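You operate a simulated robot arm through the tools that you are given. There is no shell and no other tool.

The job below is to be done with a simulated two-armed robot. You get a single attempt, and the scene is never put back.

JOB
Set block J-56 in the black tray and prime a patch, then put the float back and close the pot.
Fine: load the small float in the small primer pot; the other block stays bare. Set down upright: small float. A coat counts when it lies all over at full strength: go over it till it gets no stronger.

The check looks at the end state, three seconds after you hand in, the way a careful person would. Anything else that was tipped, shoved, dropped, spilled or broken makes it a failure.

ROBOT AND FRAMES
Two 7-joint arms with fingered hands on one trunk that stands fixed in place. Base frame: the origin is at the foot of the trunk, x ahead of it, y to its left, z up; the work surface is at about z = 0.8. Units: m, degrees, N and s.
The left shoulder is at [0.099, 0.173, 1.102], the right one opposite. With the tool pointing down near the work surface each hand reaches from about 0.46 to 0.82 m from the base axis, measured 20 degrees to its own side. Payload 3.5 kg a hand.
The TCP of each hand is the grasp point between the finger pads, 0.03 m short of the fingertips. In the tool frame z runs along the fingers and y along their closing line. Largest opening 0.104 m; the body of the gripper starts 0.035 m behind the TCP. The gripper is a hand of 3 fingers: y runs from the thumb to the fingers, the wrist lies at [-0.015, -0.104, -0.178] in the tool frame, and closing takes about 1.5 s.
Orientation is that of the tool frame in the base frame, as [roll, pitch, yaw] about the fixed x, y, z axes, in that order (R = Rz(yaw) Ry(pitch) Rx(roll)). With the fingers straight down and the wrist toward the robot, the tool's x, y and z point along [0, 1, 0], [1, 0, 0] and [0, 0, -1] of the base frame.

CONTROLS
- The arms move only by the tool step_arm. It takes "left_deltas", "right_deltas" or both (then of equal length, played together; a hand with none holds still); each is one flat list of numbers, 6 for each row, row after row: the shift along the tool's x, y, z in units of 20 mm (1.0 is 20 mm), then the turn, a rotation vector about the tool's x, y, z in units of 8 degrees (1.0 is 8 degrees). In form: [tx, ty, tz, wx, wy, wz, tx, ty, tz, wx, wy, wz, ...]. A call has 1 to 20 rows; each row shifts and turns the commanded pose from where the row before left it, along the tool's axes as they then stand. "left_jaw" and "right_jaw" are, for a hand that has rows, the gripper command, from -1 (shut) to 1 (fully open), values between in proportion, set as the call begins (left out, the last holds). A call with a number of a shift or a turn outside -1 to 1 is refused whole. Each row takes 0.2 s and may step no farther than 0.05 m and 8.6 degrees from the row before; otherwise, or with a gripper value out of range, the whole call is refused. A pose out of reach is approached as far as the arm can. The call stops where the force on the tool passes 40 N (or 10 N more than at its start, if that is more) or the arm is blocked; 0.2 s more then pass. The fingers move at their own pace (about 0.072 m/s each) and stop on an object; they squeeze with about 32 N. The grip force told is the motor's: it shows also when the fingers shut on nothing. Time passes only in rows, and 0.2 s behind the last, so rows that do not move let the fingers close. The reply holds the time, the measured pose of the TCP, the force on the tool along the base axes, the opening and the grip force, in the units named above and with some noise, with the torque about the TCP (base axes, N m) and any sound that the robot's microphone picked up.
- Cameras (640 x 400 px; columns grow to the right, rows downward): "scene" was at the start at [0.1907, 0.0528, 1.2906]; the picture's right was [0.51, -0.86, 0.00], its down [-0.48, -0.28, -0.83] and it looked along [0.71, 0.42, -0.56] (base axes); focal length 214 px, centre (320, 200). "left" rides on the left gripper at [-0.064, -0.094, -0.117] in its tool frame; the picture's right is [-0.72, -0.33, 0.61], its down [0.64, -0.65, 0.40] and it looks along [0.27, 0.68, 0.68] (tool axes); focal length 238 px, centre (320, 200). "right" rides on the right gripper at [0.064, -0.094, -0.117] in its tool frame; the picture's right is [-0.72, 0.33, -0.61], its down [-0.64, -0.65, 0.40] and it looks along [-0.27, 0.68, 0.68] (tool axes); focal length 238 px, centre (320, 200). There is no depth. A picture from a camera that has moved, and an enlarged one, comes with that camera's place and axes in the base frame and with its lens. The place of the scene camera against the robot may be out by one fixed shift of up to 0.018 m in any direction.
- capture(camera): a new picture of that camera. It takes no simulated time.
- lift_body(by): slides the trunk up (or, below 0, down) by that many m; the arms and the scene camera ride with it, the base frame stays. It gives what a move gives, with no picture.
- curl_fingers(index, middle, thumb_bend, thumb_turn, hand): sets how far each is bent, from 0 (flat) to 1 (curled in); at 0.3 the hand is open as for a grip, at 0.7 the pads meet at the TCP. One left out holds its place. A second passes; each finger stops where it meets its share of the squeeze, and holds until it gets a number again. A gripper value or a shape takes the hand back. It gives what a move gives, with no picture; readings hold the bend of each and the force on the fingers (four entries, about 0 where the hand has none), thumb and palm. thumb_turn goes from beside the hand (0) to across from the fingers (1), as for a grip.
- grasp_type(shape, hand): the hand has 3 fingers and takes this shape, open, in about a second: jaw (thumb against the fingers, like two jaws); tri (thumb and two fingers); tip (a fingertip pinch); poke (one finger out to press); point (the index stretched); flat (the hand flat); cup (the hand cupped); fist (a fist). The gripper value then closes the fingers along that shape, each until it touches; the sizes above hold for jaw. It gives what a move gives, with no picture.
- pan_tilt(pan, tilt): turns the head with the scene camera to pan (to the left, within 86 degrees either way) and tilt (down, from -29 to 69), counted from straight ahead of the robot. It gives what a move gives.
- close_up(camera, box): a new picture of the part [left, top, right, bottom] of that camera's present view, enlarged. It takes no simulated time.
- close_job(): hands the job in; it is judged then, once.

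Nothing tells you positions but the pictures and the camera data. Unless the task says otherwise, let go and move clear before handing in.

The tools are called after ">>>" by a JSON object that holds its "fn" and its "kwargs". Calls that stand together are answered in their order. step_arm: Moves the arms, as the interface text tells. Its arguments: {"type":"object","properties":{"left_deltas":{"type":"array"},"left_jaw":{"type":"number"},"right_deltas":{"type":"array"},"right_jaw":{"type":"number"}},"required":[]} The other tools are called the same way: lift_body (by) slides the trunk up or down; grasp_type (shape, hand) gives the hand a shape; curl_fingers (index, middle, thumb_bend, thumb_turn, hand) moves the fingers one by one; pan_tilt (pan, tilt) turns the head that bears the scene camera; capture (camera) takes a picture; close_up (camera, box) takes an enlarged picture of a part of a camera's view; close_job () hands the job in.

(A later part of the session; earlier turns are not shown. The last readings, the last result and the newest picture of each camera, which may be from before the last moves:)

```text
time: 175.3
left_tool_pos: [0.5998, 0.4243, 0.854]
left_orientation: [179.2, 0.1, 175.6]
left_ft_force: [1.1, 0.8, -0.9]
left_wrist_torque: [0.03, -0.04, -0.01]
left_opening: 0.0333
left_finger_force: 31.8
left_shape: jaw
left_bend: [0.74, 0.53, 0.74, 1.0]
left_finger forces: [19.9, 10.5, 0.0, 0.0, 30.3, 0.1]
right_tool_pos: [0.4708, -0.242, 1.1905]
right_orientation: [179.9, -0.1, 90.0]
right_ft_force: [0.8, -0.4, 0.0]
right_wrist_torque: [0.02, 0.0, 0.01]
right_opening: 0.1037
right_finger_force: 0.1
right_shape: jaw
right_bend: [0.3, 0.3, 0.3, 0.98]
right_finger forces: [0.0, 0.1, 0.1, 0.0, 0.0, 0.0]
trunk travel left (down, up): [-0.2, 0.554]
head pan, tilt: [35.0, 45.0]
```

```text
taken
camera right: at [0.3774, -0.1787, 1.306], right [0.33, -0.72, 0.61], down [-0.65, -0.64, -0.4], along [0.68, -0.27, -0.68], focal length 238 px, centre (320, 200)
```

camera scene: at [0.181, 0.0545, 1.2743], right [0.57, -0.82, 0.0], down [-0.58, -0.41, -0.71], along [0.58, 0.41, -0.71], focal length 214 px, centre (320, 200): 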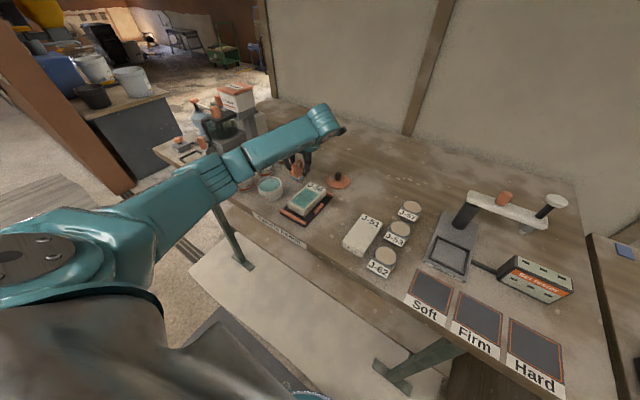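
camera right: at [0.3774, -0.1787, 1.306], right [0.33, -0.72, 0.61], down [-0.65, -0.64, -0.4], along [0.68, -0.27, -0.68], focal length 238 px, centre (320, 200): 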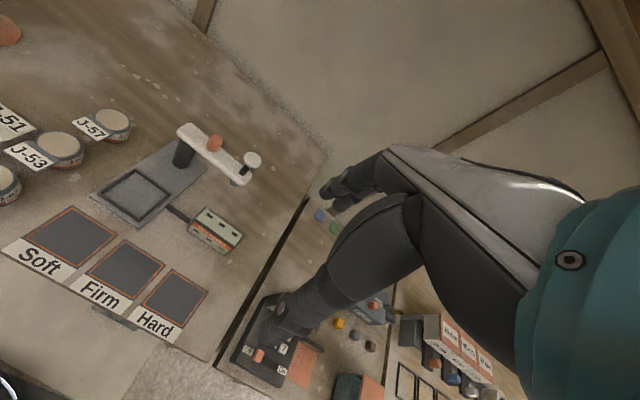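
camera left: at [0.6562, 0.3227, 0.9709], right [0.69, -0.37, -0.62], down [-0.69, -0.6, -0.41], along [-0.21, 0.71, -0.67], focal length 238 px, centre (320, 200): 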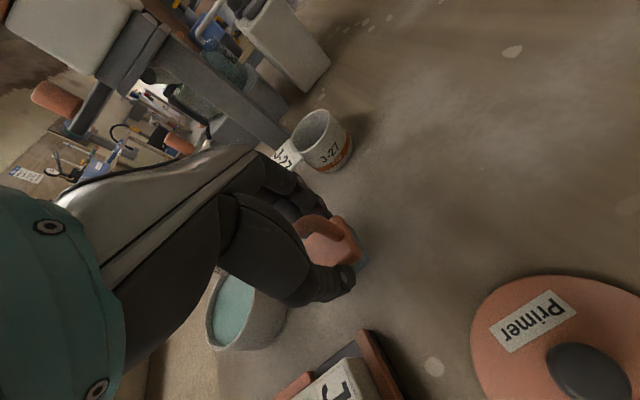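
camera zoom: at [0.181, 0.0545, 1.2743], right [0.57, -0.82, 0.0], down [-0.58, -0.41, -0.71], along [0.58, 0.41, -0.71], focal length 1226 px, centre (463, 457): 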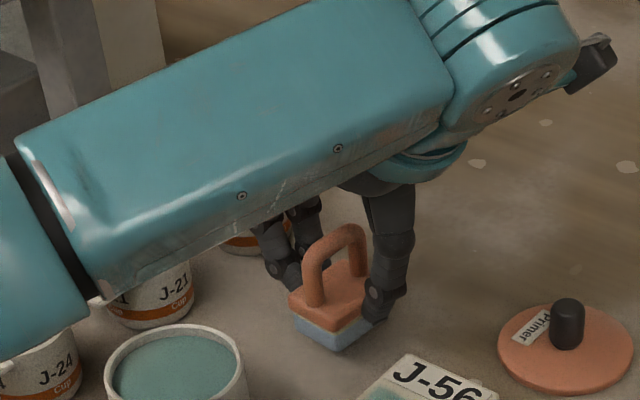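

The arm is simply stretched nearly straight at about 1.05 m height, well above everything. I'll continue lowering in small steps to contact.

>>> {"fn": "step_arm", "kwargs": {"left_deltas": [0, 0, 0.15, 0, 0, 0, 0, 0, 0.1, 0, 0, 0, 0, 0, 0, 0, 0, 0]}}

>>> {"fn": "step_arm", "kwargs": {"left_deltas": [0, 0, 0.1, 0, 0, 0, 0, 0, 0, 0, 0, 0]}}

>>> {"fn": "step_arm", "kwargs": {"left_deltas": [0, 0, 0.06, 0, 0, 0, 0, 0, 0, 0, 0, 0]}}

```text
time: 176.1
left_tool_pos: [0.5998, 0.424, 0.8481]
left_orientation: [179.2, -0.1, 175.6]
left_ft_force: [-0.3, -1.3, -0.5]
left_wrist_torque: [0.0, -0.03, 0.02]
left_opening: 0.0336
left_finger_force: 32.2
left_shape: jaw
left_bend: [0.74, 0.53, 0.74, 1.0]
left_finger forces: [19.9, 10.4, 0.0, 0.1, 30.3, 0.0]
right_tool_pos: [0.4699, -0.2426, 1.1887]
right_orientation: [-179.9, 0.0, 89.9]
right_ft_force: [0.5, 0.1, 0.3]
right_wrist_torque: [0.01, 0.04, 0.0]
right_opening: 0.1034
right_finger_force: 0.1
right_shape: jaw
right_bend: [0.3, 0.3, 0.3, 0.98]
right_finger forces: [0.0, 0.0, 0.0, 0.0, 0.0, 0.0]
trunk travel left (down, up): [-0.2, 0.554]
head pan, tilt: [35.0, 45.0]
```

```text
time: 176.7
left_tool_pos: [0.6005, 0.424, 0.8466]
left_orientation: [179.3, -0.1, 175.5]
left_ft_force: [0.8, 0.8, 0.2]
left_wrist_torque: [0.0, -0.01, -0.01]
left_opening: 0.033
left_finger_force: 31.9
left_shape: jaw
left_bend: [0.74, 0.53, 0.74, 1.0]
left_finger forces: [19.9, 10.4, 0.0, 0.0, 30.3, 0.1]
right_tool_pos: [0.471, -0.2413, 1.1905]
right_orientation: [180.0, 0.0, 90.0]
right_ft_force: [0.5, 0.0, -0.3]
right_wrist_torque: [0.01, -0.03, 0.0]
right_opening: 0.1034
right_finger_force: 0.0
right_shape: jaw
right_bend: [0.3, 0.3, 0.3, 0.98]
right_finger forces: [0.0, 0.0, 0.0, 0.1, 0.0, 0.1]
trunk travel left (down, up): [-0.2, 0.554]
head pan, tilt: [35.0, 45.0]
```

```text
time: 177.3
left_tool_pos: [0.5996, 0.4237, 0.8449]
left_orientation: [179.3, -0.1, 175.6]
left_ft_force: [-0.4, 0.2, -1.1]
left_wrist_torque: [0.01, -0.03, 0.0]
left_opening: 0.0331
left_finger_force: 31.7
left_shape: jaw
left_bend: [0.74, 0.53, 0.74, 1.0]
left_finger forces: [19.9, 10.4, 0.0, 0.0, 30.2, 0.0]
right_tool_pos: [0.4712, -0.2419, 1.1902]
right_orientation: [-180.0, -0.1, 90.0]
right_ft_force: [0.8, 1.0, -0.9]
right_wrist_torque: [0.0, -0.03, 0.03]
right_opening: 0.1035
right_finger_force: 0.0
right_shape: jaw
right_bend: [0.3, 0.3, 0.3, 0.98]
right_finger forces: [0.0, 0.0, 0.0, 0.0, 0.0, 0.0]
trunk travel left (down, up): [-0.2, 0.554]
head pan, tilt: [35.0, 45.0]
```

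>>> {"fn": "step_arm", "kwargs": {"left_deltas": [0, 0, 0.06, 0, 0, 0, 0, 0, 0, 0, 0, 0]}}

>>> {"fn": "step_arm", "kwargs": {"left_deltas": [0, 0, 0.06, 0, 0, 0, 0, 0, 0, 0, 0, 0]}}

>>> {"fn": "close_up", "kwargs": {"camera": "scene", "box": [265, 130, 325, 185]}}

```text
time: 177.9
left_tool_pos: [0.5996, 0.4233, 0.8431]
left_orientation: [179.2, -0.1, 175.6]
left_ft_force: [0.4, -0.5, 0.0]
left_wrist_torque: [0.0, 0.0, -0.02]
left_opening: 0.0331
left_finger_force: 32.3
left_shape: jaw
left_bend: [0.74, 0.53, 0.74, 1.0]
left_finger forces: [19.9, 10.4, 0.0, 0.0, 30.4, 0.1]
right_tool_pos: [0.4722, -0.2407, 1.1891]
right_orientation: [-179.9, -0.1, 90.0]
right_ft_force: [-0.2, -0.2, 0.1]
right_wrist_torque: [-0.01, -0.02, 0.0]
right_opening: 0.1036
right_finger_force: 0.1
right_shape: jaw
right_bend: [0.3, 0.3, 0.3, 0.98]
right_finger forces: [0.1, 0.0, 0.0, 0.0, 0.0, 0.0]
trunk travel left (down, up): [-0.2, 0.554]
head pan, tilt: [35.0, 45.0]
```

```text
time: 178.5
left_tool_pos: [0.6004, 0.4229, 0.8426]
left_orientation: [179.3, -0.1, 175.6]
left_ft_force: [-0.3, -0.9, -1.0]
left_wrist_torque: [0.04, 0.05, -0.01]
left_opening: 0.0334
left_finger_force: 31.7
left_shape: jaw
left_bend: [0.74, 0.53, 0.74, 1.0]
left_finger forces: [19.8, 10.5, 0.0, 0.0, 30.3, 0.0]
right_tool_pos: [0.4702, -0.2427, 1.1888]
right_orientation: [179.9, 0.0, 90.0]
right_ft_force: [-0.1, 0.4, 0.0]
right_wrist_torque: [-0.02, 0.01, -0.01]
right_opening: 0.1035
right_finger_force: 0.1
right_shape: jaw
right_bend: [0.3, 0.3, 0.3, 0.98]
right_finger forces: [0.0, 0.0, 0.0, 0.1, 0.1, 0.0]
trunk travel left (down, up): [-0.2, 0.554]
head pan, tilt: [35.0, 45.0]
```

```text
7.27 times, centred on (295, 158) of scene
camera zoom: at [0.181, 0.0545, 1.2743], right [0.57, -0.82, 0.0], down [-0.58, -0.41, -0.71], along [0.58, 0.41, -0.71], focal length 1560 px, centre (502, 509)
```

zoom: 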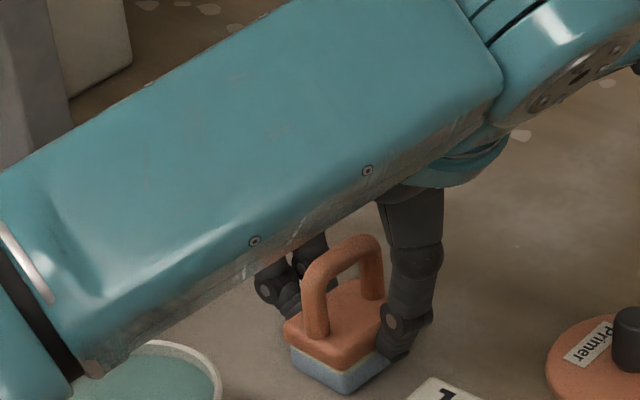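

>>> {"fn": "step_arm", "kwargs": {"left_deltas": [0, 0, 0.06, 0, 0, 0, 0, 0, 0, 0, 0, 0]}}

>>> {"fn": "step_arm", "kwargs": {"left_deltas": [0, 0, 0.06, 0, 0, 0, 0, 0, 0, 0, 0, 0]}}

```text
time: 179.1
left_tool_pos: [0.6, 0.4223, 0.8422]
left_orientation: [179.2, 0.0, 175.5]
left_ft_force: [-0.3, -0.6, 2.2]
left_wrist_torque: [0.03, 0.01, -0.03]
left_opening: 0.0334
left_finger_force: 32.2
left_shape: jaw
left_bend: [0.74, 0.53, 0.74, 1.0]
left_finger forces: [19.8, 10.6, 0.0, 0.0, 30.5, 0.0]
right_tool_pos: [0.4708, -0.2425, 1.1891]
right_orientation: [180.0, 0.0, 90.0]
right_ft_force: [0.9, 0.9, 0.4]
right_wrist_torque: [0.01, 0.02, 0.02]
right_opening: 0.1038
right_finger_force: 0.0
right_shape: jaw
right_bend: [0.3, 0.3, 0.3, 0.98]
right_finger forces: [0.0, 0.0, 0.1, 0.0, 0.0, 0.0]
trunk travel left (down, up): [-0.2, 0.554]
head pan, tilt: [35.0, 45.0]
```

```text
time: 179.7
left_tool_pos: [0.5993, 0.4228, 0.8411]
left_orientation: [179.1, 0.1, 175.7]
left_ft_force: [1.0, -0.3, 8.5]
left_wrist_torque: [0.02, -0.02, -0.01]
left_opening: 0.0335
left_finger_force: 31.7
left_shape: jaw
left_bend: [0.74, 0.53, 0.74, 1.0]
left_finger forces: [20.0, 10.7, 0.0, 0.0, 31.3, 0.1]
right_tool_pos: [0.47, -0.2423, 1.1896]
right_orientation: [-180.0, 0.0, 90.0]
right_ft_force: [1.1, -0.8, -0.2]
right_wrist_torque: [0.0, -0.04, 0.03]
right_opening: 0.1037
right_finger_force: 0.1
right_shape: jaw
right_bend: [0.3, 0.3, 0.3, 0.98]
right_finger forces: [0.0, 0.1, 0.1, 0.0, 0.0, 0.0]
trunk travel left (down, up): [-0.2, 0.554]
head pan, tilt: [35.0, 45.0]
```

The float sits flat on the bench with even pressure. Easing off and opening the hand.

>>> {"fn": "step_arm", "kwargs": {"left_deltas": [0, 0, -0.05, 0, 0, 0, 0, 0, 0, 0, 0, 0]}}

>>> {"fn": "step_arm", "kwargs": {"left_deltas": [0, 0, 0, 0, 0, 0, 0, 0, 0, 0, 0, 0, 0, 0, 0, 0, 0, 0, 0, 0, 0, 0, 0, 0], "left_jaw": 0.15}}

>>> {"fn": "close_up", "kwargs": {"camera": "left", "box": [260, 180, 420, 320]}}

>>> {"fn": "close_up", "kwargs": {"camera": "scene", "box": [265, 130, 325, 185]}}

```text
time: 180.3
left_tool_pos: [0.6004, 0.4226, 0.8421]
left_orientation: [179.2, 0.1, 175.5]
left_ft_force: [2.2, 0.0, 6.4]
left_wrist_torque: [0.07, -0.06, 0.01]
left_opening: 0.0332
left_finger_force: 32.2
left_shape: jaw
left_bend: [0.74, 0.53, 0.75, 1.0]
left_finger forces: [20.4, 11.0, 0.0, 0.1, 30.6, 0.1]
right_tool_pos: [0.47, -0.2427, 1.1889]
right_orientation: [180.0, -0.1, 90.0]
right_ft_force: [-0.4, 0.9, -0.5]
right_wrist_torque: [0.02, 0.03, 0.01]
right_opening: 0.1037
right_finger_force: 0.1
right_shape: jaw
right_bend: [0.3, 0.3, 0.3, 0.98]
right_finger forces: [0.1, 0.1, 0.0, 0.0, 0.0, 0.0]
trunk travel left (down, up): [-0.2, 0.554]
head pan, tilt: [35.0, 45.0]
```

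```text
time: 181.3
left_tool_pos: [0.5994, 0.4232, 0.8405]
left_orientation: [179.1, -0.1, 175.6]
left_ft_force: [0.1, 0.1, 0.1]
left_wrist_torque: [0.02, -0.01, 0.01]
left_opening: 0.0591
left_finger_force: 0.0
left_shape: jaw
left_bend: [0.74, 0.42, 0.66, 1.0]
left_finger forces: [0.0, 0.0, 0.0, 0.0, 0.0, 0.0]
right_tool_pos: [0.4701, -0.2423, 1.1885]
right_orientation: [-179.9, 0.0, 90.0]
right_ft_force: [-0.4, 0.8, -0.5]
right_wrist_torque: [0.01, -0.02, 0.01]
right_opening: 0.1038
right_finger_force: 0.1
right_shape: jaw
right_bend: [0.3, 0.3, 0.3, 0.98]
right_finger forces: [0.0, 0.0, 0.1, 0.1, 0.0, 0.0]
trunk travel left (down, up): [-0.2, 0.554]
head pan, tilt: [35.0, 45.0]
```

```text
2.86 times, centred on (340, 250) of left
camera zoom: at [0.6559, 0.3219, 0.9585], right [0.69, -0.37, -0.62], down [-0.69, -0.6, -0.41], along [-0.21, 0.71, -0.67], focal length 681 px, centre (263, 57)
```

zoom: 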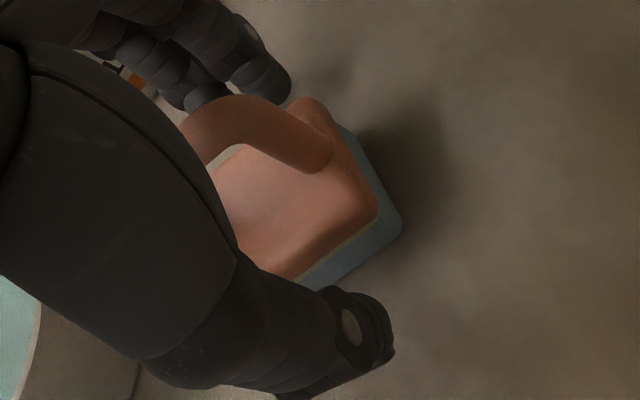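

```text
7.27 times, centred on (295, 158) of scene
camera zoom: at [0.1809, 0.0544, 1.2743], right [0.57, -0.82, 0.0], down [-0.58, -0.41, -0.71], along [0.58, 0.41, -0.71], focal length 1560 px, centre (502, 509)
```

zoom: 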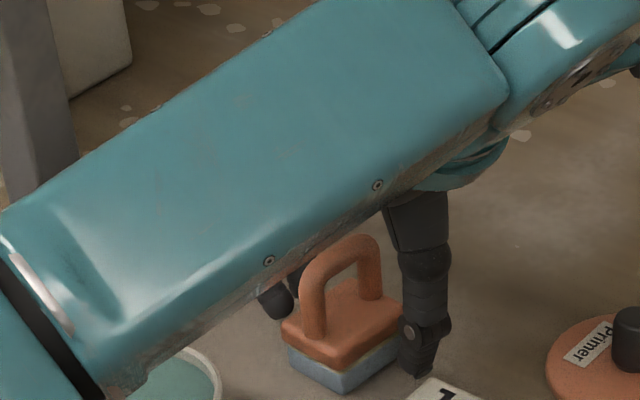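

Float released and upright. Raising straight up clear of the handle.

>>> {"fn": "step_arm", "kwargs": {"left_deltas": [0, 0, -0.4, 0.1, 0, 0, 0, 0, -0.7, 0, 0, 0, 0, 0, -0.9, 0, 0, 0, 0, 0, -1, 0, 0, 0, 0, 0, -1, 0, 0, 0, 0, 0, -1, 0, 0, 0, 0, 0, 0, 0, 0, 0]}}

>>> {"fn": "capture", "kwargs": {"camera": "left"}}

>>> {"fn": "close_up", "kwargs": {"camera": "scene", "box": [230, 110, 370, 230]}}

```text
time: 182.9
left_tool_pos: [0.6, 0.4217, 0.9415]
left_orientation: [-179.9, -0.1, 175.6]
left_ft_force: [0.3, -0.1, 0.8]
left_wrist_torque: [-0.01, -0.01, -0.01]
left_opening: 0.0595
left_finger_force: 0.1
left_shape: jaw
left_bend: [0.74, 0.42, 0.66, 1.0]
left_finger forces: [0.1, 0.1, 0.0, 0.1, 0.1, 0.1]
right_tool_pos: [0.4706, -0.242, 1.1895]
right_orientation: [-180.0, 0.0, 90.1]
right_ft_force: [-0.2, 0.1, 0.2]
right_wrist_torque: [0.03, 0.01, 0.0]
right_opening: 0.1036
right_finger_force: 0.0
right_shape: jaw
right_bend: [0.3, 0.3, 0.3, 0.98]
right_finger forces: [0.1, 0.0, 0.1, 0.1, 0.0, 0.0]
trunk travel left (down, up): [-0.2, 0.554]
head pan, tilt: [35.0, 45.0]
```

```text
taken
camera left: at [0.6562, 0.3231, 1.0601], right [0.69, -0.38, -0.61], down [-0.69, -0.6, -0.4], along [-0.22, 0.7, -0.68], focal length 238 px, centre (320, 200)
```

left: 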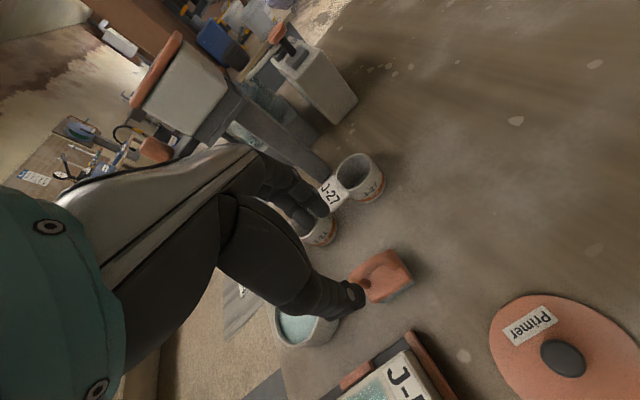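

```text
3.33 times, centred on (300, 170) of scene
camera zoom: at [0.1811, 0.0545, 1.2742], right [0.57, -0.82, 0.0], down [-0.58, -0.41, -0.71], along [0.58, 0.41, -0.71], focal length 715 px, centre (387, 300)
```

zoom: 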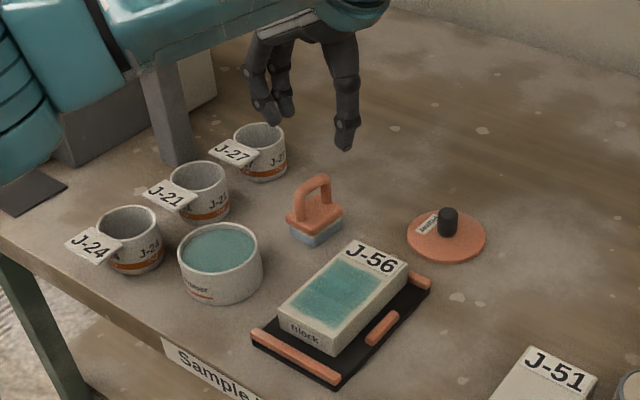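

The float is back upright at its place. Now for the lid: I'll rotate to yaw 90 and go back over the lid's knob.

>>> {"fn": "step_arm", "kwargs": {"left_deltas": [0, 0, 0, 0, 0, 1, 0, 0, 0, 0, 0, 1, 0, 0, 0, 0, 0, 1, 0, 0, 0, 0, 0, 1, 0, 0, 0, 0, 0, 1, 0, 0, 0, 0, 0, 1, 0, 0, 0, 0, 0, 1, 0, 0, 0, 0, 0, 1, 0, 0, 0, 0, 0, 1, 0, 0, 0, 0, 0, 1, 0, 0, 0, 0, 0, 0.7, -0.85, 0.5, 0, 0, 0, 0, -0.9, 0.5, 0, 0, 0, 0, -0.9, 0.5, 0, 0, 0, 0, -0.9, 0.5, 0, 0, 0, 0, -0.9, 0.5, 0, 0, 0, 0, -0.9, 0.5, 0, 0, 0, 0, 0, 0, 0, 0, 0, 0], "left_jaw": 0.1}}

>>> {"fn": "capture", "kwargs": {"camera": "left"}}

>>> {"fn": "close_up", "kwargs": {"camera": "left", "box": [300, 200, 460, 340]}}

>>> {"fn": "close_up", "kwargs": {"camera": "scene", "box": [230, 110, 370, 230]}}

```text
time: 186.7
left_tool_pos: [0.6598, 0.3168, 0.9433]
left_orientation: [180.0, -0.1, 90.0]
left_ft_force: [0.0, 0.1, 0.1]
left_wrist_torque: [0.0, 0.0, -0.04]
left_opening: 0.0577
left_finger_force: 0.2
left_shape: jaw
left_bend: [0.74, 0.42, 0.67, 1.0]
left_finger forces: [0.1, 0.0, 0.0, 0.0, 0.1, 0.0]
right_tool_pos: [0.4719, -0.2414, 1.1904]
right_orientation: [-179.9, 0.1, 90.0]
right_ft_force: [0.0, -0.1, -0.4]
right_wrist_torque: [-0.01, -0.02, 0.05]
right_opening: 0.1037
right_finger_force: 0.0
right_shape: jaw
right_bend: [0.3, 0.3, 0.3, 0.98]
right_finger forces: [0.0, 0.1, 0.0, 0.0, 0.0, 0.0]
trunk travel left (down, up): [-0.2, 0.554]
head pan, tilt: [35.0, 45.0]
```

```text
taken
camera left: at [0.5657, 0.2524, 1.0612], right [-0.33, -0.72, -0.61], down [-0.65, 0.64, -0.4], along [0.68, 0.27, -0.68], focal length 238 px, centre (320, 200)
```

left: 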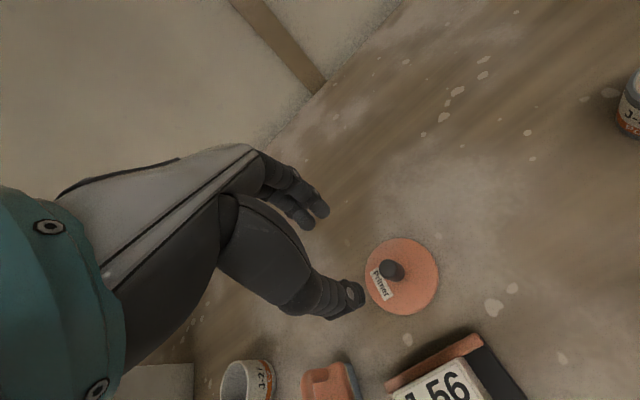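

```text
2.86 times, centred on (380, 270) of left
camera zoom: at [0.5657, 0.2524, 1.0612], right [-0.33, -0.72, -0.61], down [-0.65, 0.64, -0.4], along [0.68, 0.27, -0.68], focal length 681 px, centre (149, 0)
```

zoom: 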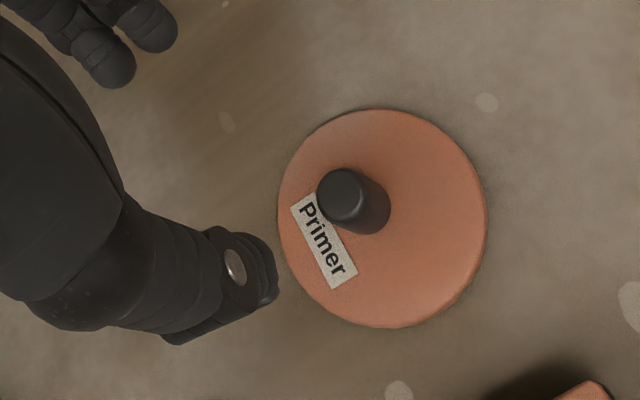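

```text
3.33 times, centred on (300, 170) of scene
camera zoom: at [0.181, 0.0544, 1.2743], right [0.57, -0.82, 0.0], down [-0.58, -0.41, -0.71], along [0.58, 0.41, -0.71], focal length 715 px, centre (387, 300)
```

zoom: 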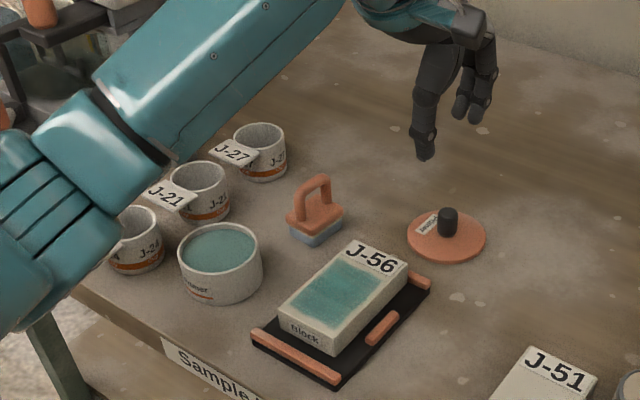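

Lowering around the knob at the same place I released it.

>>> {"fn": "step_arm", "kwargs": {"left_deltas": [-0.09, 0, 0.5, 0, 0, 0, 0, 0, 1, 0, 0, 0, 0, 0, 1, 0, 0, 0, 0, 0, 1, 0, 0, 0, 0, 0, 0.9, 0, 0, 0, 0, 0, 0.4, 0, 0, 0, 0, 0, 0, 0, 0, 0]}}

>>> {"fn": "step_arm", "kwargs": {"left_deltas": [0, 0, 0, 0, 0, 0, 0, 0, 0, 0, 0, 0, 0, 0, 0, 0, 0, 0], "left_jaw": -0.35}}

>>> {"fn": "close_up", "kwargs": {"camera": "left", "box": [260, 180, 420, 320]}}

>>> {"fn": "close_up", "kwargs": {"camera": "scene", "box": [310, 120, 370, 180]}}

```text
time: 188.3
left_tool_pos: [0.6597, 0.3133, 0.8456]
left_orientation: [-179.9, 0.0, 89.9]
left_ft_force: [0.0, -0.3, 0.0]
left_wrist_torque: [0.01, 0.01, 0.0]
left_opening: 0.0577
left_finger_force: 0.2
left_shape: jaw
left_bend: [0.74, 0.42, 0.67, 1.0]
left_finger forces: [0.0, 0.1, 0.0, 0.0, 0.0, 0.0]
right_tool_pos: [0.4708, -0.2421, 1.1893]
right_orientation: [-179.9, 0.0, 90.0]
right_ft_force: [0.2, 0.3, -0.6]
right_wrist_torque: [-0.03, 0.0, 0.01]
right_opening: 0.1035
right_finger_force: 0.1
right_shape: jaw
right_bend: [0.3, 0.3, 0.3, 0.98]
right_finger forces: [0.0, 0.0, 0.1, 0.0, 0.1, 0.0]
trunk travel left (down, up): [-0.2, 0.554]
head pan, tilt: [35.0, 45.0]
```

```text
time: 189.1
left_tool_pos: [0.6604, 0.3131, 0.8458]
left_orientation: [180.0, 0.0, 89.9]
left_ft_force: [-0.9, -0.5, 0.0]
left_wrist_torque: [0.04, 0.01, 0.03]
left_opening: 0.0343
left_finger_force: 0.0
left_shape: jaw
left_bend: [0.74, 0.52, 0.73, 1.0]
left_finger forces: [0.0, 0.0, 0.0, 0.0, 0.1, 0.0]
right_tool_pos: [0.4707, -0.2415, 1.1889]
right_orientation: [179.9, 0.0, 89.9]
right_ft_force: [0.8, -0.1, -0.7]
right_wrist_torque: [-0.01, 0.02, 0.01]
right_opening: 0.1037
right_finger_force: 0.0
right_shape: jaw
right_bend: [0.3, 0.3, 0.3, 0.98]
right_finger forces: [0.1, 0.1, 0.0, 0.0, 0.0, 0.0]
trunk travel left (down, up): [-0.2, 0.554]
head pan, tilt: [35.0, 45.0]
```

```text
2.86 times, centred on (340, 250) of left
camera zoom: at [0.5656, 0.2488, 0.9648], right [-0.33, -0.72, -0.61], down [-0.65, 0.64, -0.4], along [0.68, 0.27, -0.68], focal length 681 px, centre (263, 57)
```

zoom: 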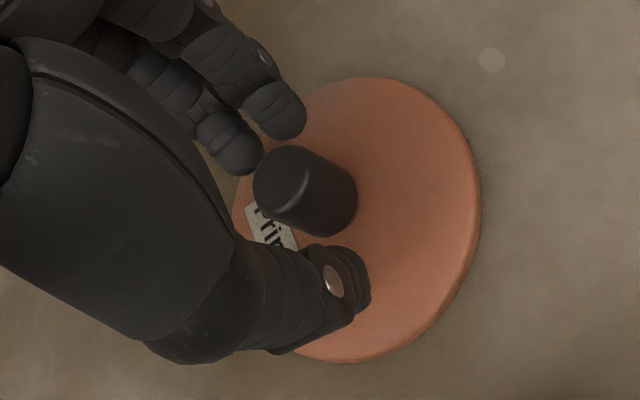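

```text
6.67 times, centred on (340, 150) of scene
camera zoom: at [0.181, 0.0544, 1.2743], right [0.57, -0.82, 0.0], down [-0.58, -0.41, -0.71], along [0.58, 0.41, -0.71], focal length 1430 px, centre (187, 533)
```

zoom: 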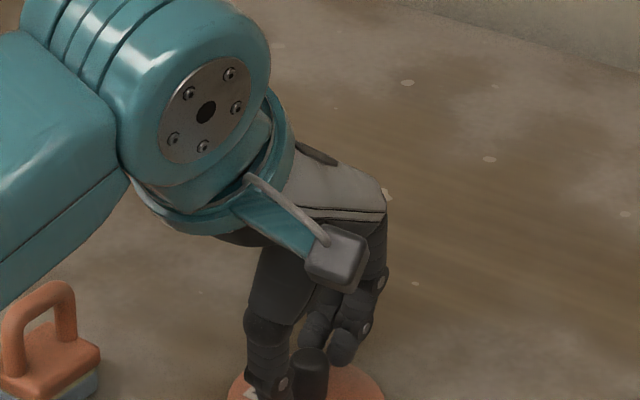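

The knob sits the same way as in the good grip before. Closing in stages.

>>> {"fn": "step_arm", "kwargs": {"left_deltas": [0, 0, 0, 0, 0, 0, 0, 0, 0, 0, 0, 0, 0, 0, 0, 0, 0, 0], "left_jaw": -0.6}}

>>> {"fn": "step_arm", "kwargs": {"left_deltas": [0, 0, 0, 0, 0, 0, 0, 0, 0, 0, 0, 0, 0, 0, 0, 0, 0, 0], "left_jaw": -0.8}}

>>> {"fn": "close_up", "kwargs": {"camera": "left", "box": [260, 180, 420, 320]}}

```text
time: 189.9
left_tool_pos: [0.659, 0.3126, 0.8476]
left_orientation: [180.0, -0.2, 90.0]
left_ft_force: [-0.3, -0.3, -0.7]
left_wrist_torque: [-0.01, 0.0, 0.01]
left_opening: 0.021
left_finger_force: 0.0
left_shape: jaw
left_bend: [0.73, 0.59, 0.74, 1.0]
left_finger forces: [0.0, 0.0, 0.1, 0.0, 0.0, 0.1]
right_tool_pos: [0.471, -0.2426, 1.1896]
right_orientation: [179.9, 0.0, 90.1]
right_ft_force: [1.1, 0.0, -0.5]
right_wrist_torque: [-0.02, 0.03, -0.01]
right_opening: 0.1036
right_finger_force: 0.0
right_shape: jaw
right_bend: [0.3, 0.3, 0.3, 0.98]
right_finger forces: [0.0, 0.0, 0.1, 0.0, 0.0, 0.1]
trunk travel left (down, up): [-0.2, 0.554]
head pan, tilt: [35.0, 45.0]
```

```text
time: 190.7
left_tool_pos: [0.6597, 0.3129, 0.8472]
left_orientation: [-180.0, 0.0, 90.0]
left_ft_force: [0.2, 0.4, 0.8]
left_wrist_torque: [0.0, -0.03, -0.01]
left_opening: 0.0103
left_finger_force: 31.7
left_shape: jaw
left_bend: [0.73, 0.71, 0.74, 1.0]
left_finger forces: [22.4, 8.2, 0.0, 0.0, 27.4, 0.0]
right_tool_pos: [0.4696, -0.2424, 1.189]
right_orientation: [-180.0, 0.0, 90.0]
right_ft_force: [0.1, 0.3, -0.3]
right_wrist_torque: [-0.01, 0.01, -0.01]
right_opening: 0.1034
right_finger_force: 0.0
right_shape: jaw
right_bend: [0.3, 0.3, 0.3, 0.98]
right_finger forces: [0.0, 0.0, 0.1, 0.1, 0.1, 0.0]
trunk travel left (down, up): [-0.2, 0.554]
head pan, tilt: [35.0, 45.0]
```

```text
2.86 times, centred on (340, 250) of left
camera zoom: at [0.5655, 0.2489, 0.9649], right [-0.33, -0.72, -0.61], down [-0.65, 0.64, -0.4], along [0.68, 0.27, -0.68], focal length 681 px, centre (263, 57)
```

zoom: 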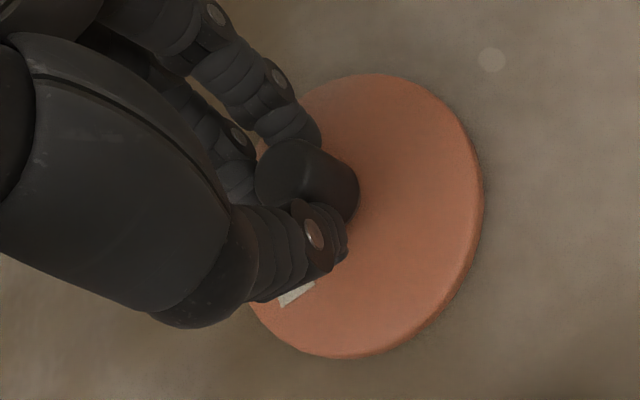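

A good tripod grip on the knob again. I'll lift the lid and carry it over the pot, well above the float and block.

>>> {"fn": "step_arm", "kwargs": {"left_deltas": [0, 0, -0.3, 0, 0, 0, 0, 0, -0.8, 0, 0, 0, 0, 0, -1, 0, 0, 0, 0, 0, -1, 0, 0, 0, 0, 0, -1, 0, 0, 0, 0, 0, -1, 0, 0, 0, 0, 0, -0.6, 0, 0, 0, 0.6, -0.75, 0, 0, 0, 0, 0.75, -0.9, 0, 0, 0, 0, 0.75, -0.95, 0, 0, 0, 0, 0.75, -0.95, 0, 0, 0, 0, 0.75, -0.95, 0, 0, 0, 0, 0.75, -0.95, 0, 0, 0, 0, 0.75, -0.95, 0, 0, 0, 0, 0.75, -0.95, 0, 0, 0, 0, 0.65, -0.85, 0, 0, 0, 0, 0.4, -0.3, 0, 0, 0, 0, 0, 0, 0, 0, 0, 0], "left_jaw": -1}}

>>> {"fn": "capture", "kwargs": {"camera": "left"}}

>>> {"fn": "close_up", "kwargs": {"camera": "left", "box": [260, 180, 460, 340]}}

>>> {"fn": "close_up", "kwargs": {"camera": "scene", "box": [220, 110, 360, 230]}}

```text
time: 194.5
left_tool_pos: [0.4911, 0.4527, 0.96]
left_orientation: [-180.0, -0.1, 89.9]
left_ft_force: [-0.4, 0.2, -0.2]
left_wrist_torque: [0.01, 0.01, 0.01]
left_opening: 0.0098
left_finger_force: 32.0
left_shape: jaw
left_bend: [0.72, 0.71, 0.75, 1.0]
left_finger forces: [22.7, 8.0, 0.0, 0.0, 27.0, 0.0]
right_tool_pos: [0.4712, -0.2426, 1.1896]
right_orientation: [180.0, -0.1, 90.0]
right_ft_force: [0.4, -0.4, -0.4]
right_wrist_torque: [0.02, 0.0, -0.03]
right_opening: 0.1035
right_finger_force: 0.1
right_shape: jaw
right_bend: [0.3, 0.3, 0.3, 0.98]
right_finger forces: [0.1, 0.0, 0.0, 0.0, 0.0, 0.0]
trunk travel left (down, up): [-0.2, 0.554]
head pan, tilt: [35.0, 45.0]
```

```text
taken
camera left: at [0.3959, 0.3885, 1.0779], right [-0.33, -0.72, -0.61], down [-0.65, 0.64, -0.4], along [0.68, 0.27, -0.68], focal length 238 px, centre (320, 200)
```

left: 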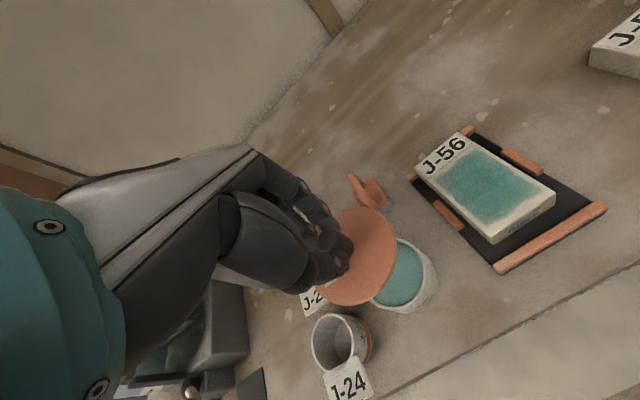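

```text
2.50 times, centred on (360, 260) of left
camera zoom: at [0.3959, 0.3885, 1.0779], right [-0.33, -0.72, -0.61], down [-0.65, 0.64, -0.4], along [0.68, 0.27, -0.68], focal length 596 px, centre (220, 50)
```

zoom: 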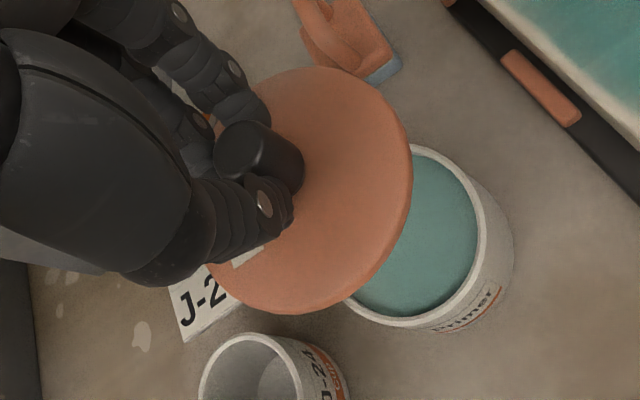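

```text
3.33 times, centred on (290, 170) of scene
camera zoom: at [0.181, 0.0545, 1.2743], right [0.57, -0.82, 0.0], down [-0.58, -0.41, -0.71], along [0.58, 0.41, -0.71], focal length 715 px, centre (420, 300)
```

zoom: 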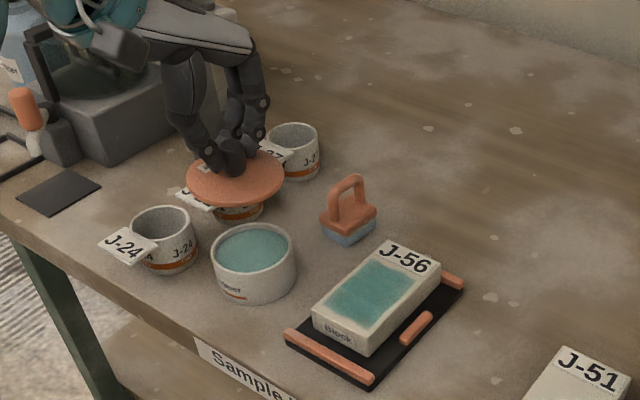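

Lid centre and pot centre agree within about 2 mm. I'll shift slightly and lower to just above the rim for a final check.

>>> {"fn": "step_arm", "kwargs": {"left_deltas": [-0.03, -0.1, 0.6, 0, 0, 0, 0, 0, 1, 0, 0, 0, 0, 0, 1, 0, 0, 0, 0, 0, 0.6, 0, 0, 0, 0, 0, 0, 0, 0, 0]}}

>>> {"fn": "close_up", "kwargs": {"camera": "left", "box": [260, 180, 420, 320]}}

>>> {"fn": "close_up", "kwargs": {"camera": "scene", "box": [230, 140, 310, 210]}}

```text
time: 195.7
left_tool_pos: [0.4877, 0.4501, 0.8956]
left_orientation: [-179.8, -0.1, 89.8]
left_ft_force: [0.6, -0.2, 0.5]
left_wrist_torque: [-0.05, 0.03, -0.01]
left_opening: 0.0098
left_finger_force: 31.5
left_shape: jaw
left_bend: [0.72, 0.71, 0.75, 1.0]
left_finger forces: [22.8, 7.9, 0.1, 0.1, 27.1, 0.0]
right_tool_pos: [0.471, -0.2425, 1.1901]
right_orientation: [180.0, 0.0, 90.0]
right_ft_force: [-0.2, 0.2, -0.7]
right_wrist_torque: [-0.02, 0.01, -0.02]
right_opening: 0.1036
right_finger_force: 0.0
right_shape: jaw
right_bend: [0.3, 0.3, 0.3, 0.98]
right_finger forces: [0.1, 0.0, 0.1, 0.1, 0.0, 0.1]
trunk travel left (down, up): [-0.2, 0.554]
head pan, tilt: [35.0, 45.0]
```

```text
2.86 times, centred on (340, 250) of left
camera zoom: at [0.3937, 0.3866, 1.0138], right [-0.33, -0.72, -0.61], down [-0.65, 0.64, -0.4], along [0.68, 0.27, -0.68], focal length 681 px, centre (263, 57)
```

zoom: 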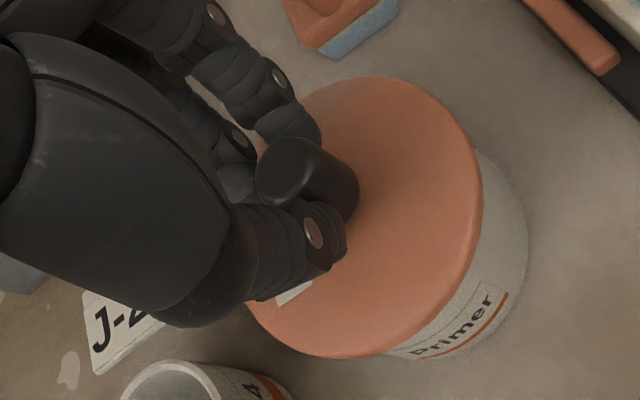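

```text
5.71 times, centred on (270, 175) of scene
camera zoom: at [0.181, 0.0544, 1.2743], right [0.57, -0.82, 0.0], down [-0.58, -0.41, -0.71], along [0.58, 0.41, -0.71], focal length 1226 px, centre (606, 343)
```

zoom: 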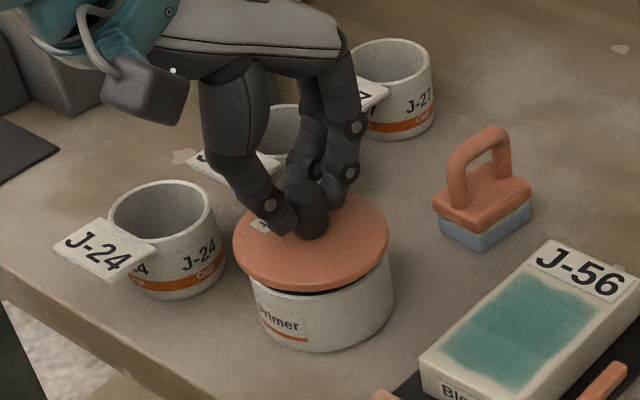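

Alignment looks good within 2 mm in both views. Lowering onto the rim.

>>> {"fn": "step_arm", "kwargs": {"left_deltas": [0.02, 0.05, 0.3, 0, 0, 0, 0, 0, 0.1, 0, 0, 0, 0, 0, 0, 0, 0, 0]}}

>>> {"fn": "step_arm", "kwargs": {"left_deltas": [0, 0, 0.1, 0, 0, 0, 0, 0, 0, 0, 0, 0]}}

>>> {"fn": "step_arm", "kwargs": {"left_deltas": [0, 0, 0.1, 0, 0, 0, 0, 0, 0, 0, 0, 0]}}

>>> {"fn": "close_up", "kwargs": {"camera": "left", "box": [260, 180, 420, 320]}}

>>> {"fn": "close_up", "kwargs": {"camera": "scene", "box": [230, 140, 310, 210]}}

```text
time: 196.5
left_tool_pos: [0.4911, 0.4531, 0.8879]
left_orientation: [-179.8, 0.0, 89.8]
left_ft_force: [-0.2, -0.6, -0.9]
left_wrist_torque: [-0.01, -0.01, -0.01]
left_opening: 0.01
left_finger_force: 31.7
left_shape: jaw
left_bend: [0.72, 0.71, 0.75, 1.0]
left_finger forces: [22.8, 7.9, 0.0, 0.0, 27.1, 0.0]
right_tool_pos: [0.4699, -0.2418, 1.1905]
right_orientation: [-179.9, 0.0, 90.0]
right_ft_force: [0.2, -0.3, -0.2]
right_wrist_torque: [0.0, -0.01, 0.02]
right_opening: 0.1037
right_finger_force: 0.0
right_shape: jaw
right_bend: [0.3, 0.3, 0.3, 0.98]
right_finger forces: [0.0, 0.0, 0.1, 0.0, 0.0, 0.0]
trunk travel left (down, up): [-0.2, 0.554]
head pan, tilt: [35.0, 45.0]
```

```text
time: 197.1
left_tool_pos: [0.4892, 0.452, 0.8875]
left_orientation: [180.0, 0.0, 90.0]
left_ft_force: [0.9, 4.7, 4.7]
left_wrist_torque: [0.08, -0.11, 0.04]
left_opening: 0.0101
left_finger_force: 31.9
left_shape: jaw
left_bend: [0.72, 0.71, 0.75, 1.0]
left_finger forces: [23.8, 10.7, 0.1, 0.1, 27.6, 0.0]
right_tool_pos: [0.4702, -0.2416, 1.1895]
right_orientation: [-179.9, 0.0, 90.0]
right_ft_force: [0.2, -0.4, -0.4]
right_wrist_torque: [0.0, 0.02, 0.01]
right_opening: 0.1036
right_finger_force: 0.0
right_shape: jaw
right_bend: [0.3, 0.3, 0.3, 0.98]
right_finger forces: [0.0, 0.0, 0.0, 0.1, 0.1, 0.0]
trunk travel left (down, up): [-0.2, 0.554]
head pan, tilt: [35.0, 45.0]
heard: snap
```

```text
time: 197.7
left_tool_pos: [0.4897, 0.4525, 0.8862]
left_orientation: [179.8, -0.1, 90.0]
left_ft_force: [-0.3, 10.0, 15.8]
left_wrist_torque: [0.12, -0.08, 0.04]
left_opening: 0.0101
left_finger_force: 31.7
left_shape: jaw
left_bend: [0.72, 0.71, 0.75, 1.0]
left_finger forces: [23.6, 15.0, 0.1, 0.1, 30.4, 0.0]
right_tool_pos: [0.4696, -0.2415, 1.1899]
right_orientation: [180.0, -0.1, 90.0]
right_ft_force: [-0.2, -1.5, -0.2]
right_wrist_torque: [0.0, 0.0, -0.01]
right_opening: 0.1037
right_finger_force: 0.1
right_shape: jaw
right_bend: [0.3, 0.3, 0.3, 0.98]
right_finger forces: [0.1, 0.0, 0.0, 0.0, 0.1, 0.0]
trunk travel left (down, up): [-0.2, 0.554]
head pan, tilt: [35.0, 45.0]
```

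```text
2.86 times, centred on (340, 250) of left
camera zoom: at [0.3942, 0.3874, 1.0038], right [-0.32, -0.72, -0.62], down [-0.65, 0.64, -0.41], along [0.69, 0.27, -0.68], focal length 681 px, centre (263, 57)
```

zoom: 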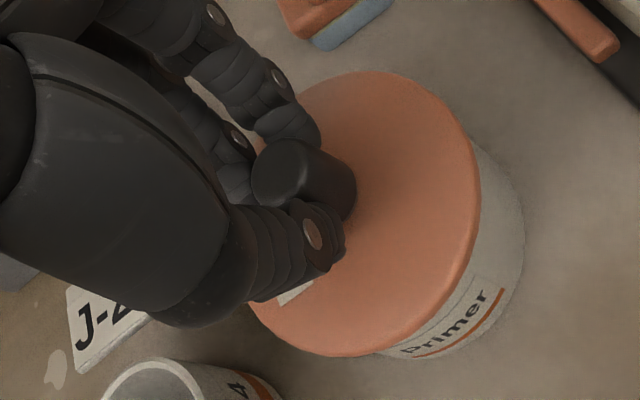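

```text
5.71 times, centred on (270, 175) of scene
camera zoom: at [0.1796, 0.0545, 1.2746], right [0.57, -0.82, 0.0], down [-0.58, -0.41, -0.71], along [0.58, 0.41, -0.71], focal length 1226 px, centre (606, 343)
```

zoom: 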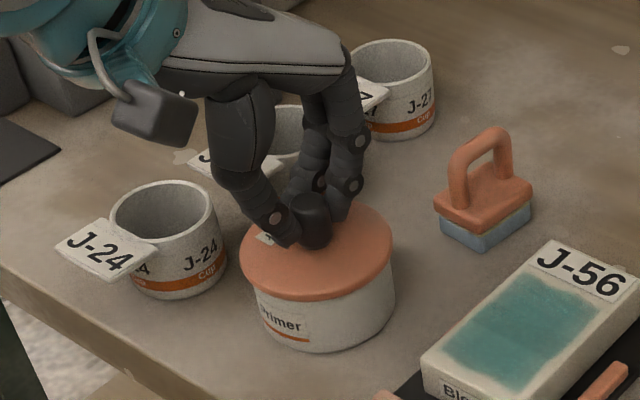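

I heard the snap as the lid seated. I'll relieve the side load gently, then open the hand without disturbing it.

>>> {"fn": "step_arm", "kwargs": {"left_deltas": [0.05, 0, -0.06, 0, 0, 0, 0.03, 0, -0.03, 0, 0, 0, 0, 0, 0, 0, 0, 0]}}

```text
time: 198.5
left_tool_pos: [0.4889, 0.453, 0.8858]
left_orientation: [180.0, 0.0, 89.9]
left_ft_force: [-0.1, 2.7, 11.7]
left_wrist_torque: [-0.03, -0.14, 0.07]
left_opening: 0.0099
left_finger_force: 32.0
left_shape: jaw
left_bend: [0.72, 0.71, 0.75, 1.0]
left_finger forces: [24.6, 10.5, 0.1, 0.1, 29.0, 0.0]
right_tool_pos: [0.4697, -0.2428, 1.1895]
right_orientation: [-180.0, 0.0, 89.9]
right_ft_force: [-0.2, -0.1, 0.4]
right_wrist_torque: [0.0, -0.01, 0.02]
right_opening: 0.1037
right_finger_force: 0.0
right_shape: jaw
right_bend: [0.3, 0.3, 0.3, 0.98]
right_finger forces: [0.1, 0.0, 0.0, 0.0, 0.0, 0.0]
trunk travel left (down, up): [-0.2, 0.554]
head pan, tilt: [35.0, 45.0]
```

>>> {"fn": "step_arm", "kwargs": {"left_deltas": [0.02, 0, -0.06, 0, 0, 0, 0, 0, 0, 0, 0, 0]}}

>>> {"fn": "step_arm", "kwargs": {"left_deltas": [0, 0, 0, 0, 0, 0, 0, 0, 0, 0, 0, 0, 0, 0, 0, 0, 0, 0], "left_jaw": -0.3}}

>>> {"fn": "step_arm", "kwargs": {"left_deltas": [0, 0, 0, 0, 0, 0, 0, 0, 0, 0, 0, 0, 0, 0, 0, 0, 0, 0], "left_jaw": 0.1}}

>>> {"fn": "close_up", "kwargs": {"camera": "left", "box": [260, 180, 420, 320]}}

>>> {"fn": "close_up", "kwargs": {"camera": "scene", "box": [230, 140, 310, 210]}}

```text
time: 199.1
left_tool_pos: [0.4887, 0.4533, 0.8865]
left_orientation: [-179.9, 0.1, 89.8]
left_ft_force: [1.7, 0.2, 8.3]
left_wrist_torque: [-0.07, -0.16, 0.03]
left_opening: 0.0101
left_finger_force: 32.3
left_shape: jaw
left_bend: [0.72, 0.71, 0.75, 1.0]
left_finger forces: [25.3, 8.7, 0.0, 0.1, 27.7, 0.0]
right_tool_pos: [0.471, -0.2422, 1.1899]
right_orientation: [179.9, 0.0, 90.0]
right_ft_force: [-0.4, 0.0, 0.1]
right_wrist_torque: [-0.02, -0.01, -0.02]
right_opening: 0.1038
right_finger_force: 0.0
right_shape: jaw
right_bend: [0.3, 0.3, 0.3, 0.98]
right_finger forces: [0.0, 0.1, 0.0, 0.0, 0.1, 0.1]
trunk travel left (down, up): [-0.2, 0.554]
head pan, tilt: [35.0, 45.0]
```

```text
time: 199.9
left_tool_pos: [0.4898, 0.4534, 0.8859]
left_orientation: [-179.8, 0.2, 89.9]
left_ft_force: [0.0, -0.1, -1.0]
left_wrist_torque: [0.03, 0.0, -0.03]
left_opening: 0.036
left_finger_force: 0.1
left_shape: jaw
left_bend: [0.74, 0.51, 0.73, 1.0]
left_finger forces: [0.1, 0.1, 0.1, 0.0, 0.0, 0.0]
right_tool_pos: [0.47, -0.242, 1.1898]
right_orientation: [179.9, 0.0, 90.0]
right_ft_force: [1.2, -0.3, 0.0]
right_wrist_torque: [-0.01, 0.01, 0.0]
right_opening: 0.1035
right_finger_force: 0.1
right_shape: jaw
right_bend: [0.3, 0.3, 0.3, 0.98]
right_finger forces: [0.1, 0.0, 0.0, 0.0, 0.0, 0.0]
trunk travel left (down, up): [-0.2, 0.554]
head pan, tilt: [35.0, 45.0]
```

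```text
time: 200.7
left_tool_pos: [0.4892, 0.4535, 0.8874]
left_orientation: [180.0, 0.0, 89.9]
left_ft_force: [0.3, 0.9, -0.8]
left_wrist_torque: [0.04, -0.02, 0.03]
left_opening: 0.0566
left_finger_force: 0.0
left_shape: jaw
left_bend: [0.74, 0.43, 0.67, 1.0]
left_finger forces: [0.1, 0.0, 0.0, 0.1, 0.0, 0.1]
right_tool_pos: [0.4711, -0.2437, 1.1901]
right_orientation: [180.0, 0.1, 90.1]
right_ft_force: [0.6, -0.5, -0.5]
right_wrist_torque: [-0.01, -0.02, 0.02]
right_opening: 0.1036
right_finger_force: 0.0
right_shape: jaw
right_bend: [0.3, 0.3, 0.3, 0.98]
right_finger forces: [0.0, 0.0, 0.0, 0.0, 0.0, 0.1]
trunk travel left (down, up): [-0.2, 0.554]
head pan, tilt: [35.0, 45.0]
```

```text
2.86 times, centred on (340, 250) of left
camera zoom: at [0.3949, 0.3893, 1.0048], right [-0.33, -0.72, -0.61], down [-0.65, 0.64, -0.4], along [0.68, 0.27, -0.68], focal length 681 px, centre (263, 57)
```

zoom: 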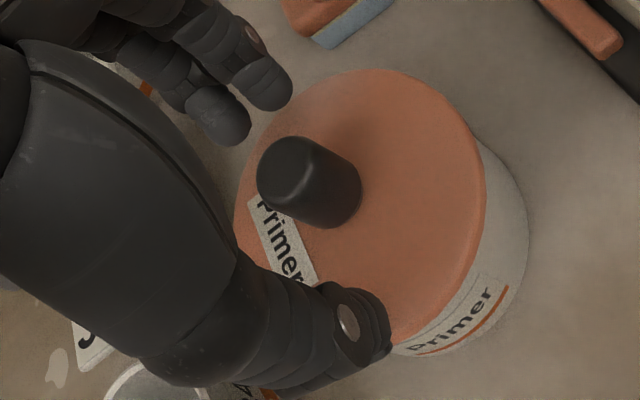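

```text
5.71 times, centred on (270, 175) of scene
camera zoom: at [0.181, 0.0544, 1.2743], right [0.57, -0.82, 0.0], down [-0.58, -0.41, -0.71], along [0.58, 0.41, -0.71], focal length 1226 px, centre (606, 343)
```

zoom: 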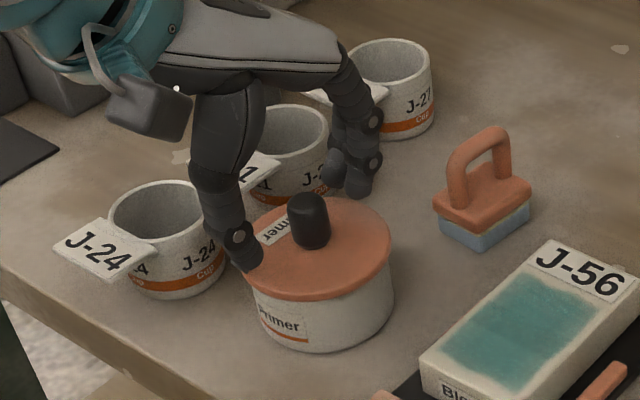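

The lid is seated and the hand is open. I'll raise straight up and take a full look at the result.

>>> {"fn": "step_arm", "kwargs": {"left_deltas": [0, 0, -0.3, 0, 0, 0, 0, 0, -0.7, 0, 0, 0, 0, 0, -1, 0, 0, 0, 0, 0, -1, 0, 0, 0, 0, 0, -1, 0, 0, 0, 0, 0, -1, 0, 0, 0, 0, 0, -1, 0, 0, 0, 0, -0.6, -1, 0, 0, 0, 0, -0.8, -1, 0, 0, 0, 0, -0.8, -1, 0, 0, 0, 0, -0.8, -1, 0, 0, 0, 0, -0.8, -1, 0, 0, 0, 0, 0, 0, 0, 0, 0]}}

>>> {"fn": "capture", "kwargs": {"camera": "left"}}

>>> {"fn": "capture", "kwargs": {"camera": "scene"}}

>>> {"fn": "close_up", "kwargs": {"camera": "scene", "box": [225, 130, 365, 240]}}

>>> {"fn": "close_up", "kwargs": {"camera": "left", "box": [320, 160, 520, 330]}}

```text
time: 203.5
left_tool_pos: [0.4148, 0.455, 1.108]
left_orientation: [-179.9, 0.1, 90.0]
left_ft_force: [0.5, -0.6, 0.1]
left_wrist_torque: [0.01, -0.02, 0.02]
left_opening: 0.0567
left_finger_force: 0.2
left_shape: jaw
left_bend: [0.74, 0.43, 0.67, 1.0]
left_finger forces: [0.0, 0.0, 0.0, 0.1, 0.0, 0.0]
right_tool_pos: [0.4706, -0.2421, 1.1898]
right_orientation: [-180.0, -0.1, 90.0]
right_ft_force: [0.0, 0.5, 0.0]
right_wrist_torque: [0.02, 0.0, 0.01]
right_opening: 0.1035
right_finger_force: 0.1
right_shape: jaw
right_bend: [0.3, 0.3, 0.3, 0.98]
right_finger forces: [0.1, 0.1, 0.0, 0.0, 0.1, 0.0]
trunk travel left (down, up): [-0.2, 0.554]
head pan, tilt: [35.0, 45.0]
```

```text
taken
camera left: at [0.3192, 0.3905, 1.226], right [-0.33, -0.72, -0.61], down [-0.65, 0.64, -0.4], along [0.68, 0.27, -0.68], focal length 238 px, centre (320, 200)
```

left: 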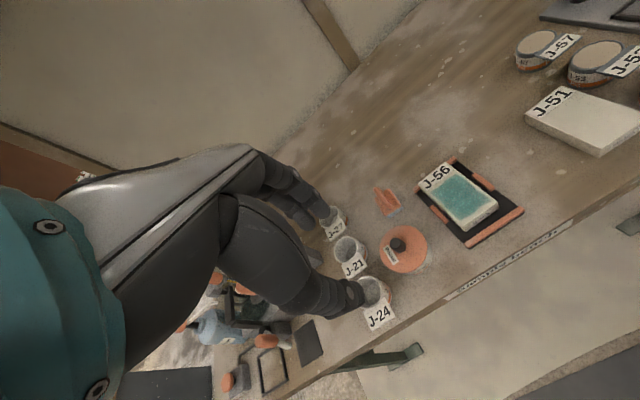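

```text
taken
camera scene: at [0.1811, 0.0545, 1.2742], right [0.57, -0.82, 0.0], down [-0.58, -0.41, -0.71], along [0.58, 0.41, -0.71], focal length 214 px, centre (320, 200)
```

scene: 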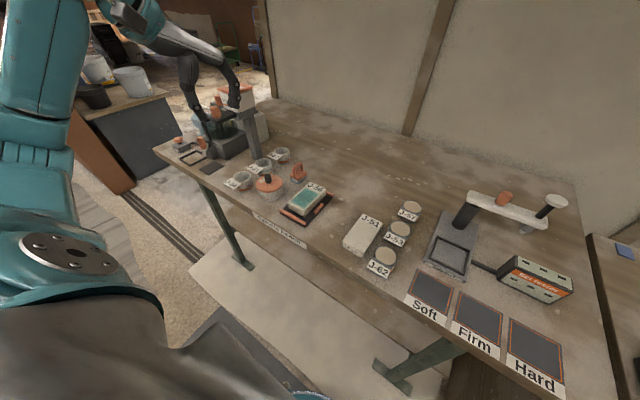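

```text
3.64 times, centred on (295, 185) of scene
camera zoom: at [0.1811, 0.0545, 1.2742], right [0.57, -0.82, 0.0], down [-0.58, -0.41, -0.71], along [0.58, 0.41, -0.71], focal length 780 px, centre (411, 254)
```

zoom: 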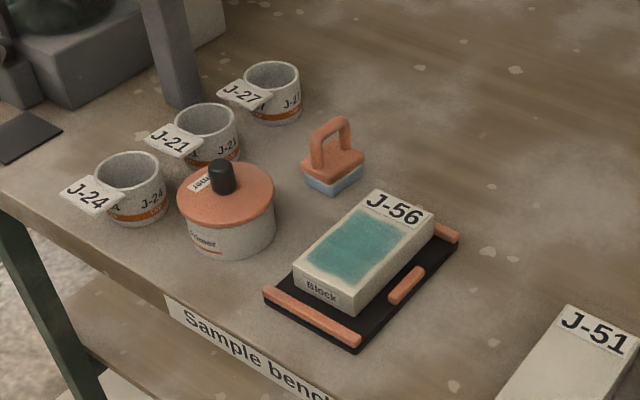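

```text
2.35 times, centred on (420, 245) of left
camera zoom: at [0.3192, 0.3905, 1.226], right [-0.33, -0.72, -0.61], down [-0.65, 0.64, -0.4], along [0.68, 0.27, -0.68], focal length 561 px, centre (85, 94)
```

zoom: 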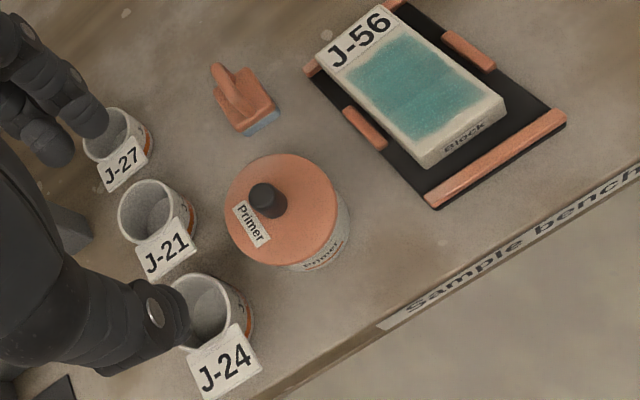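

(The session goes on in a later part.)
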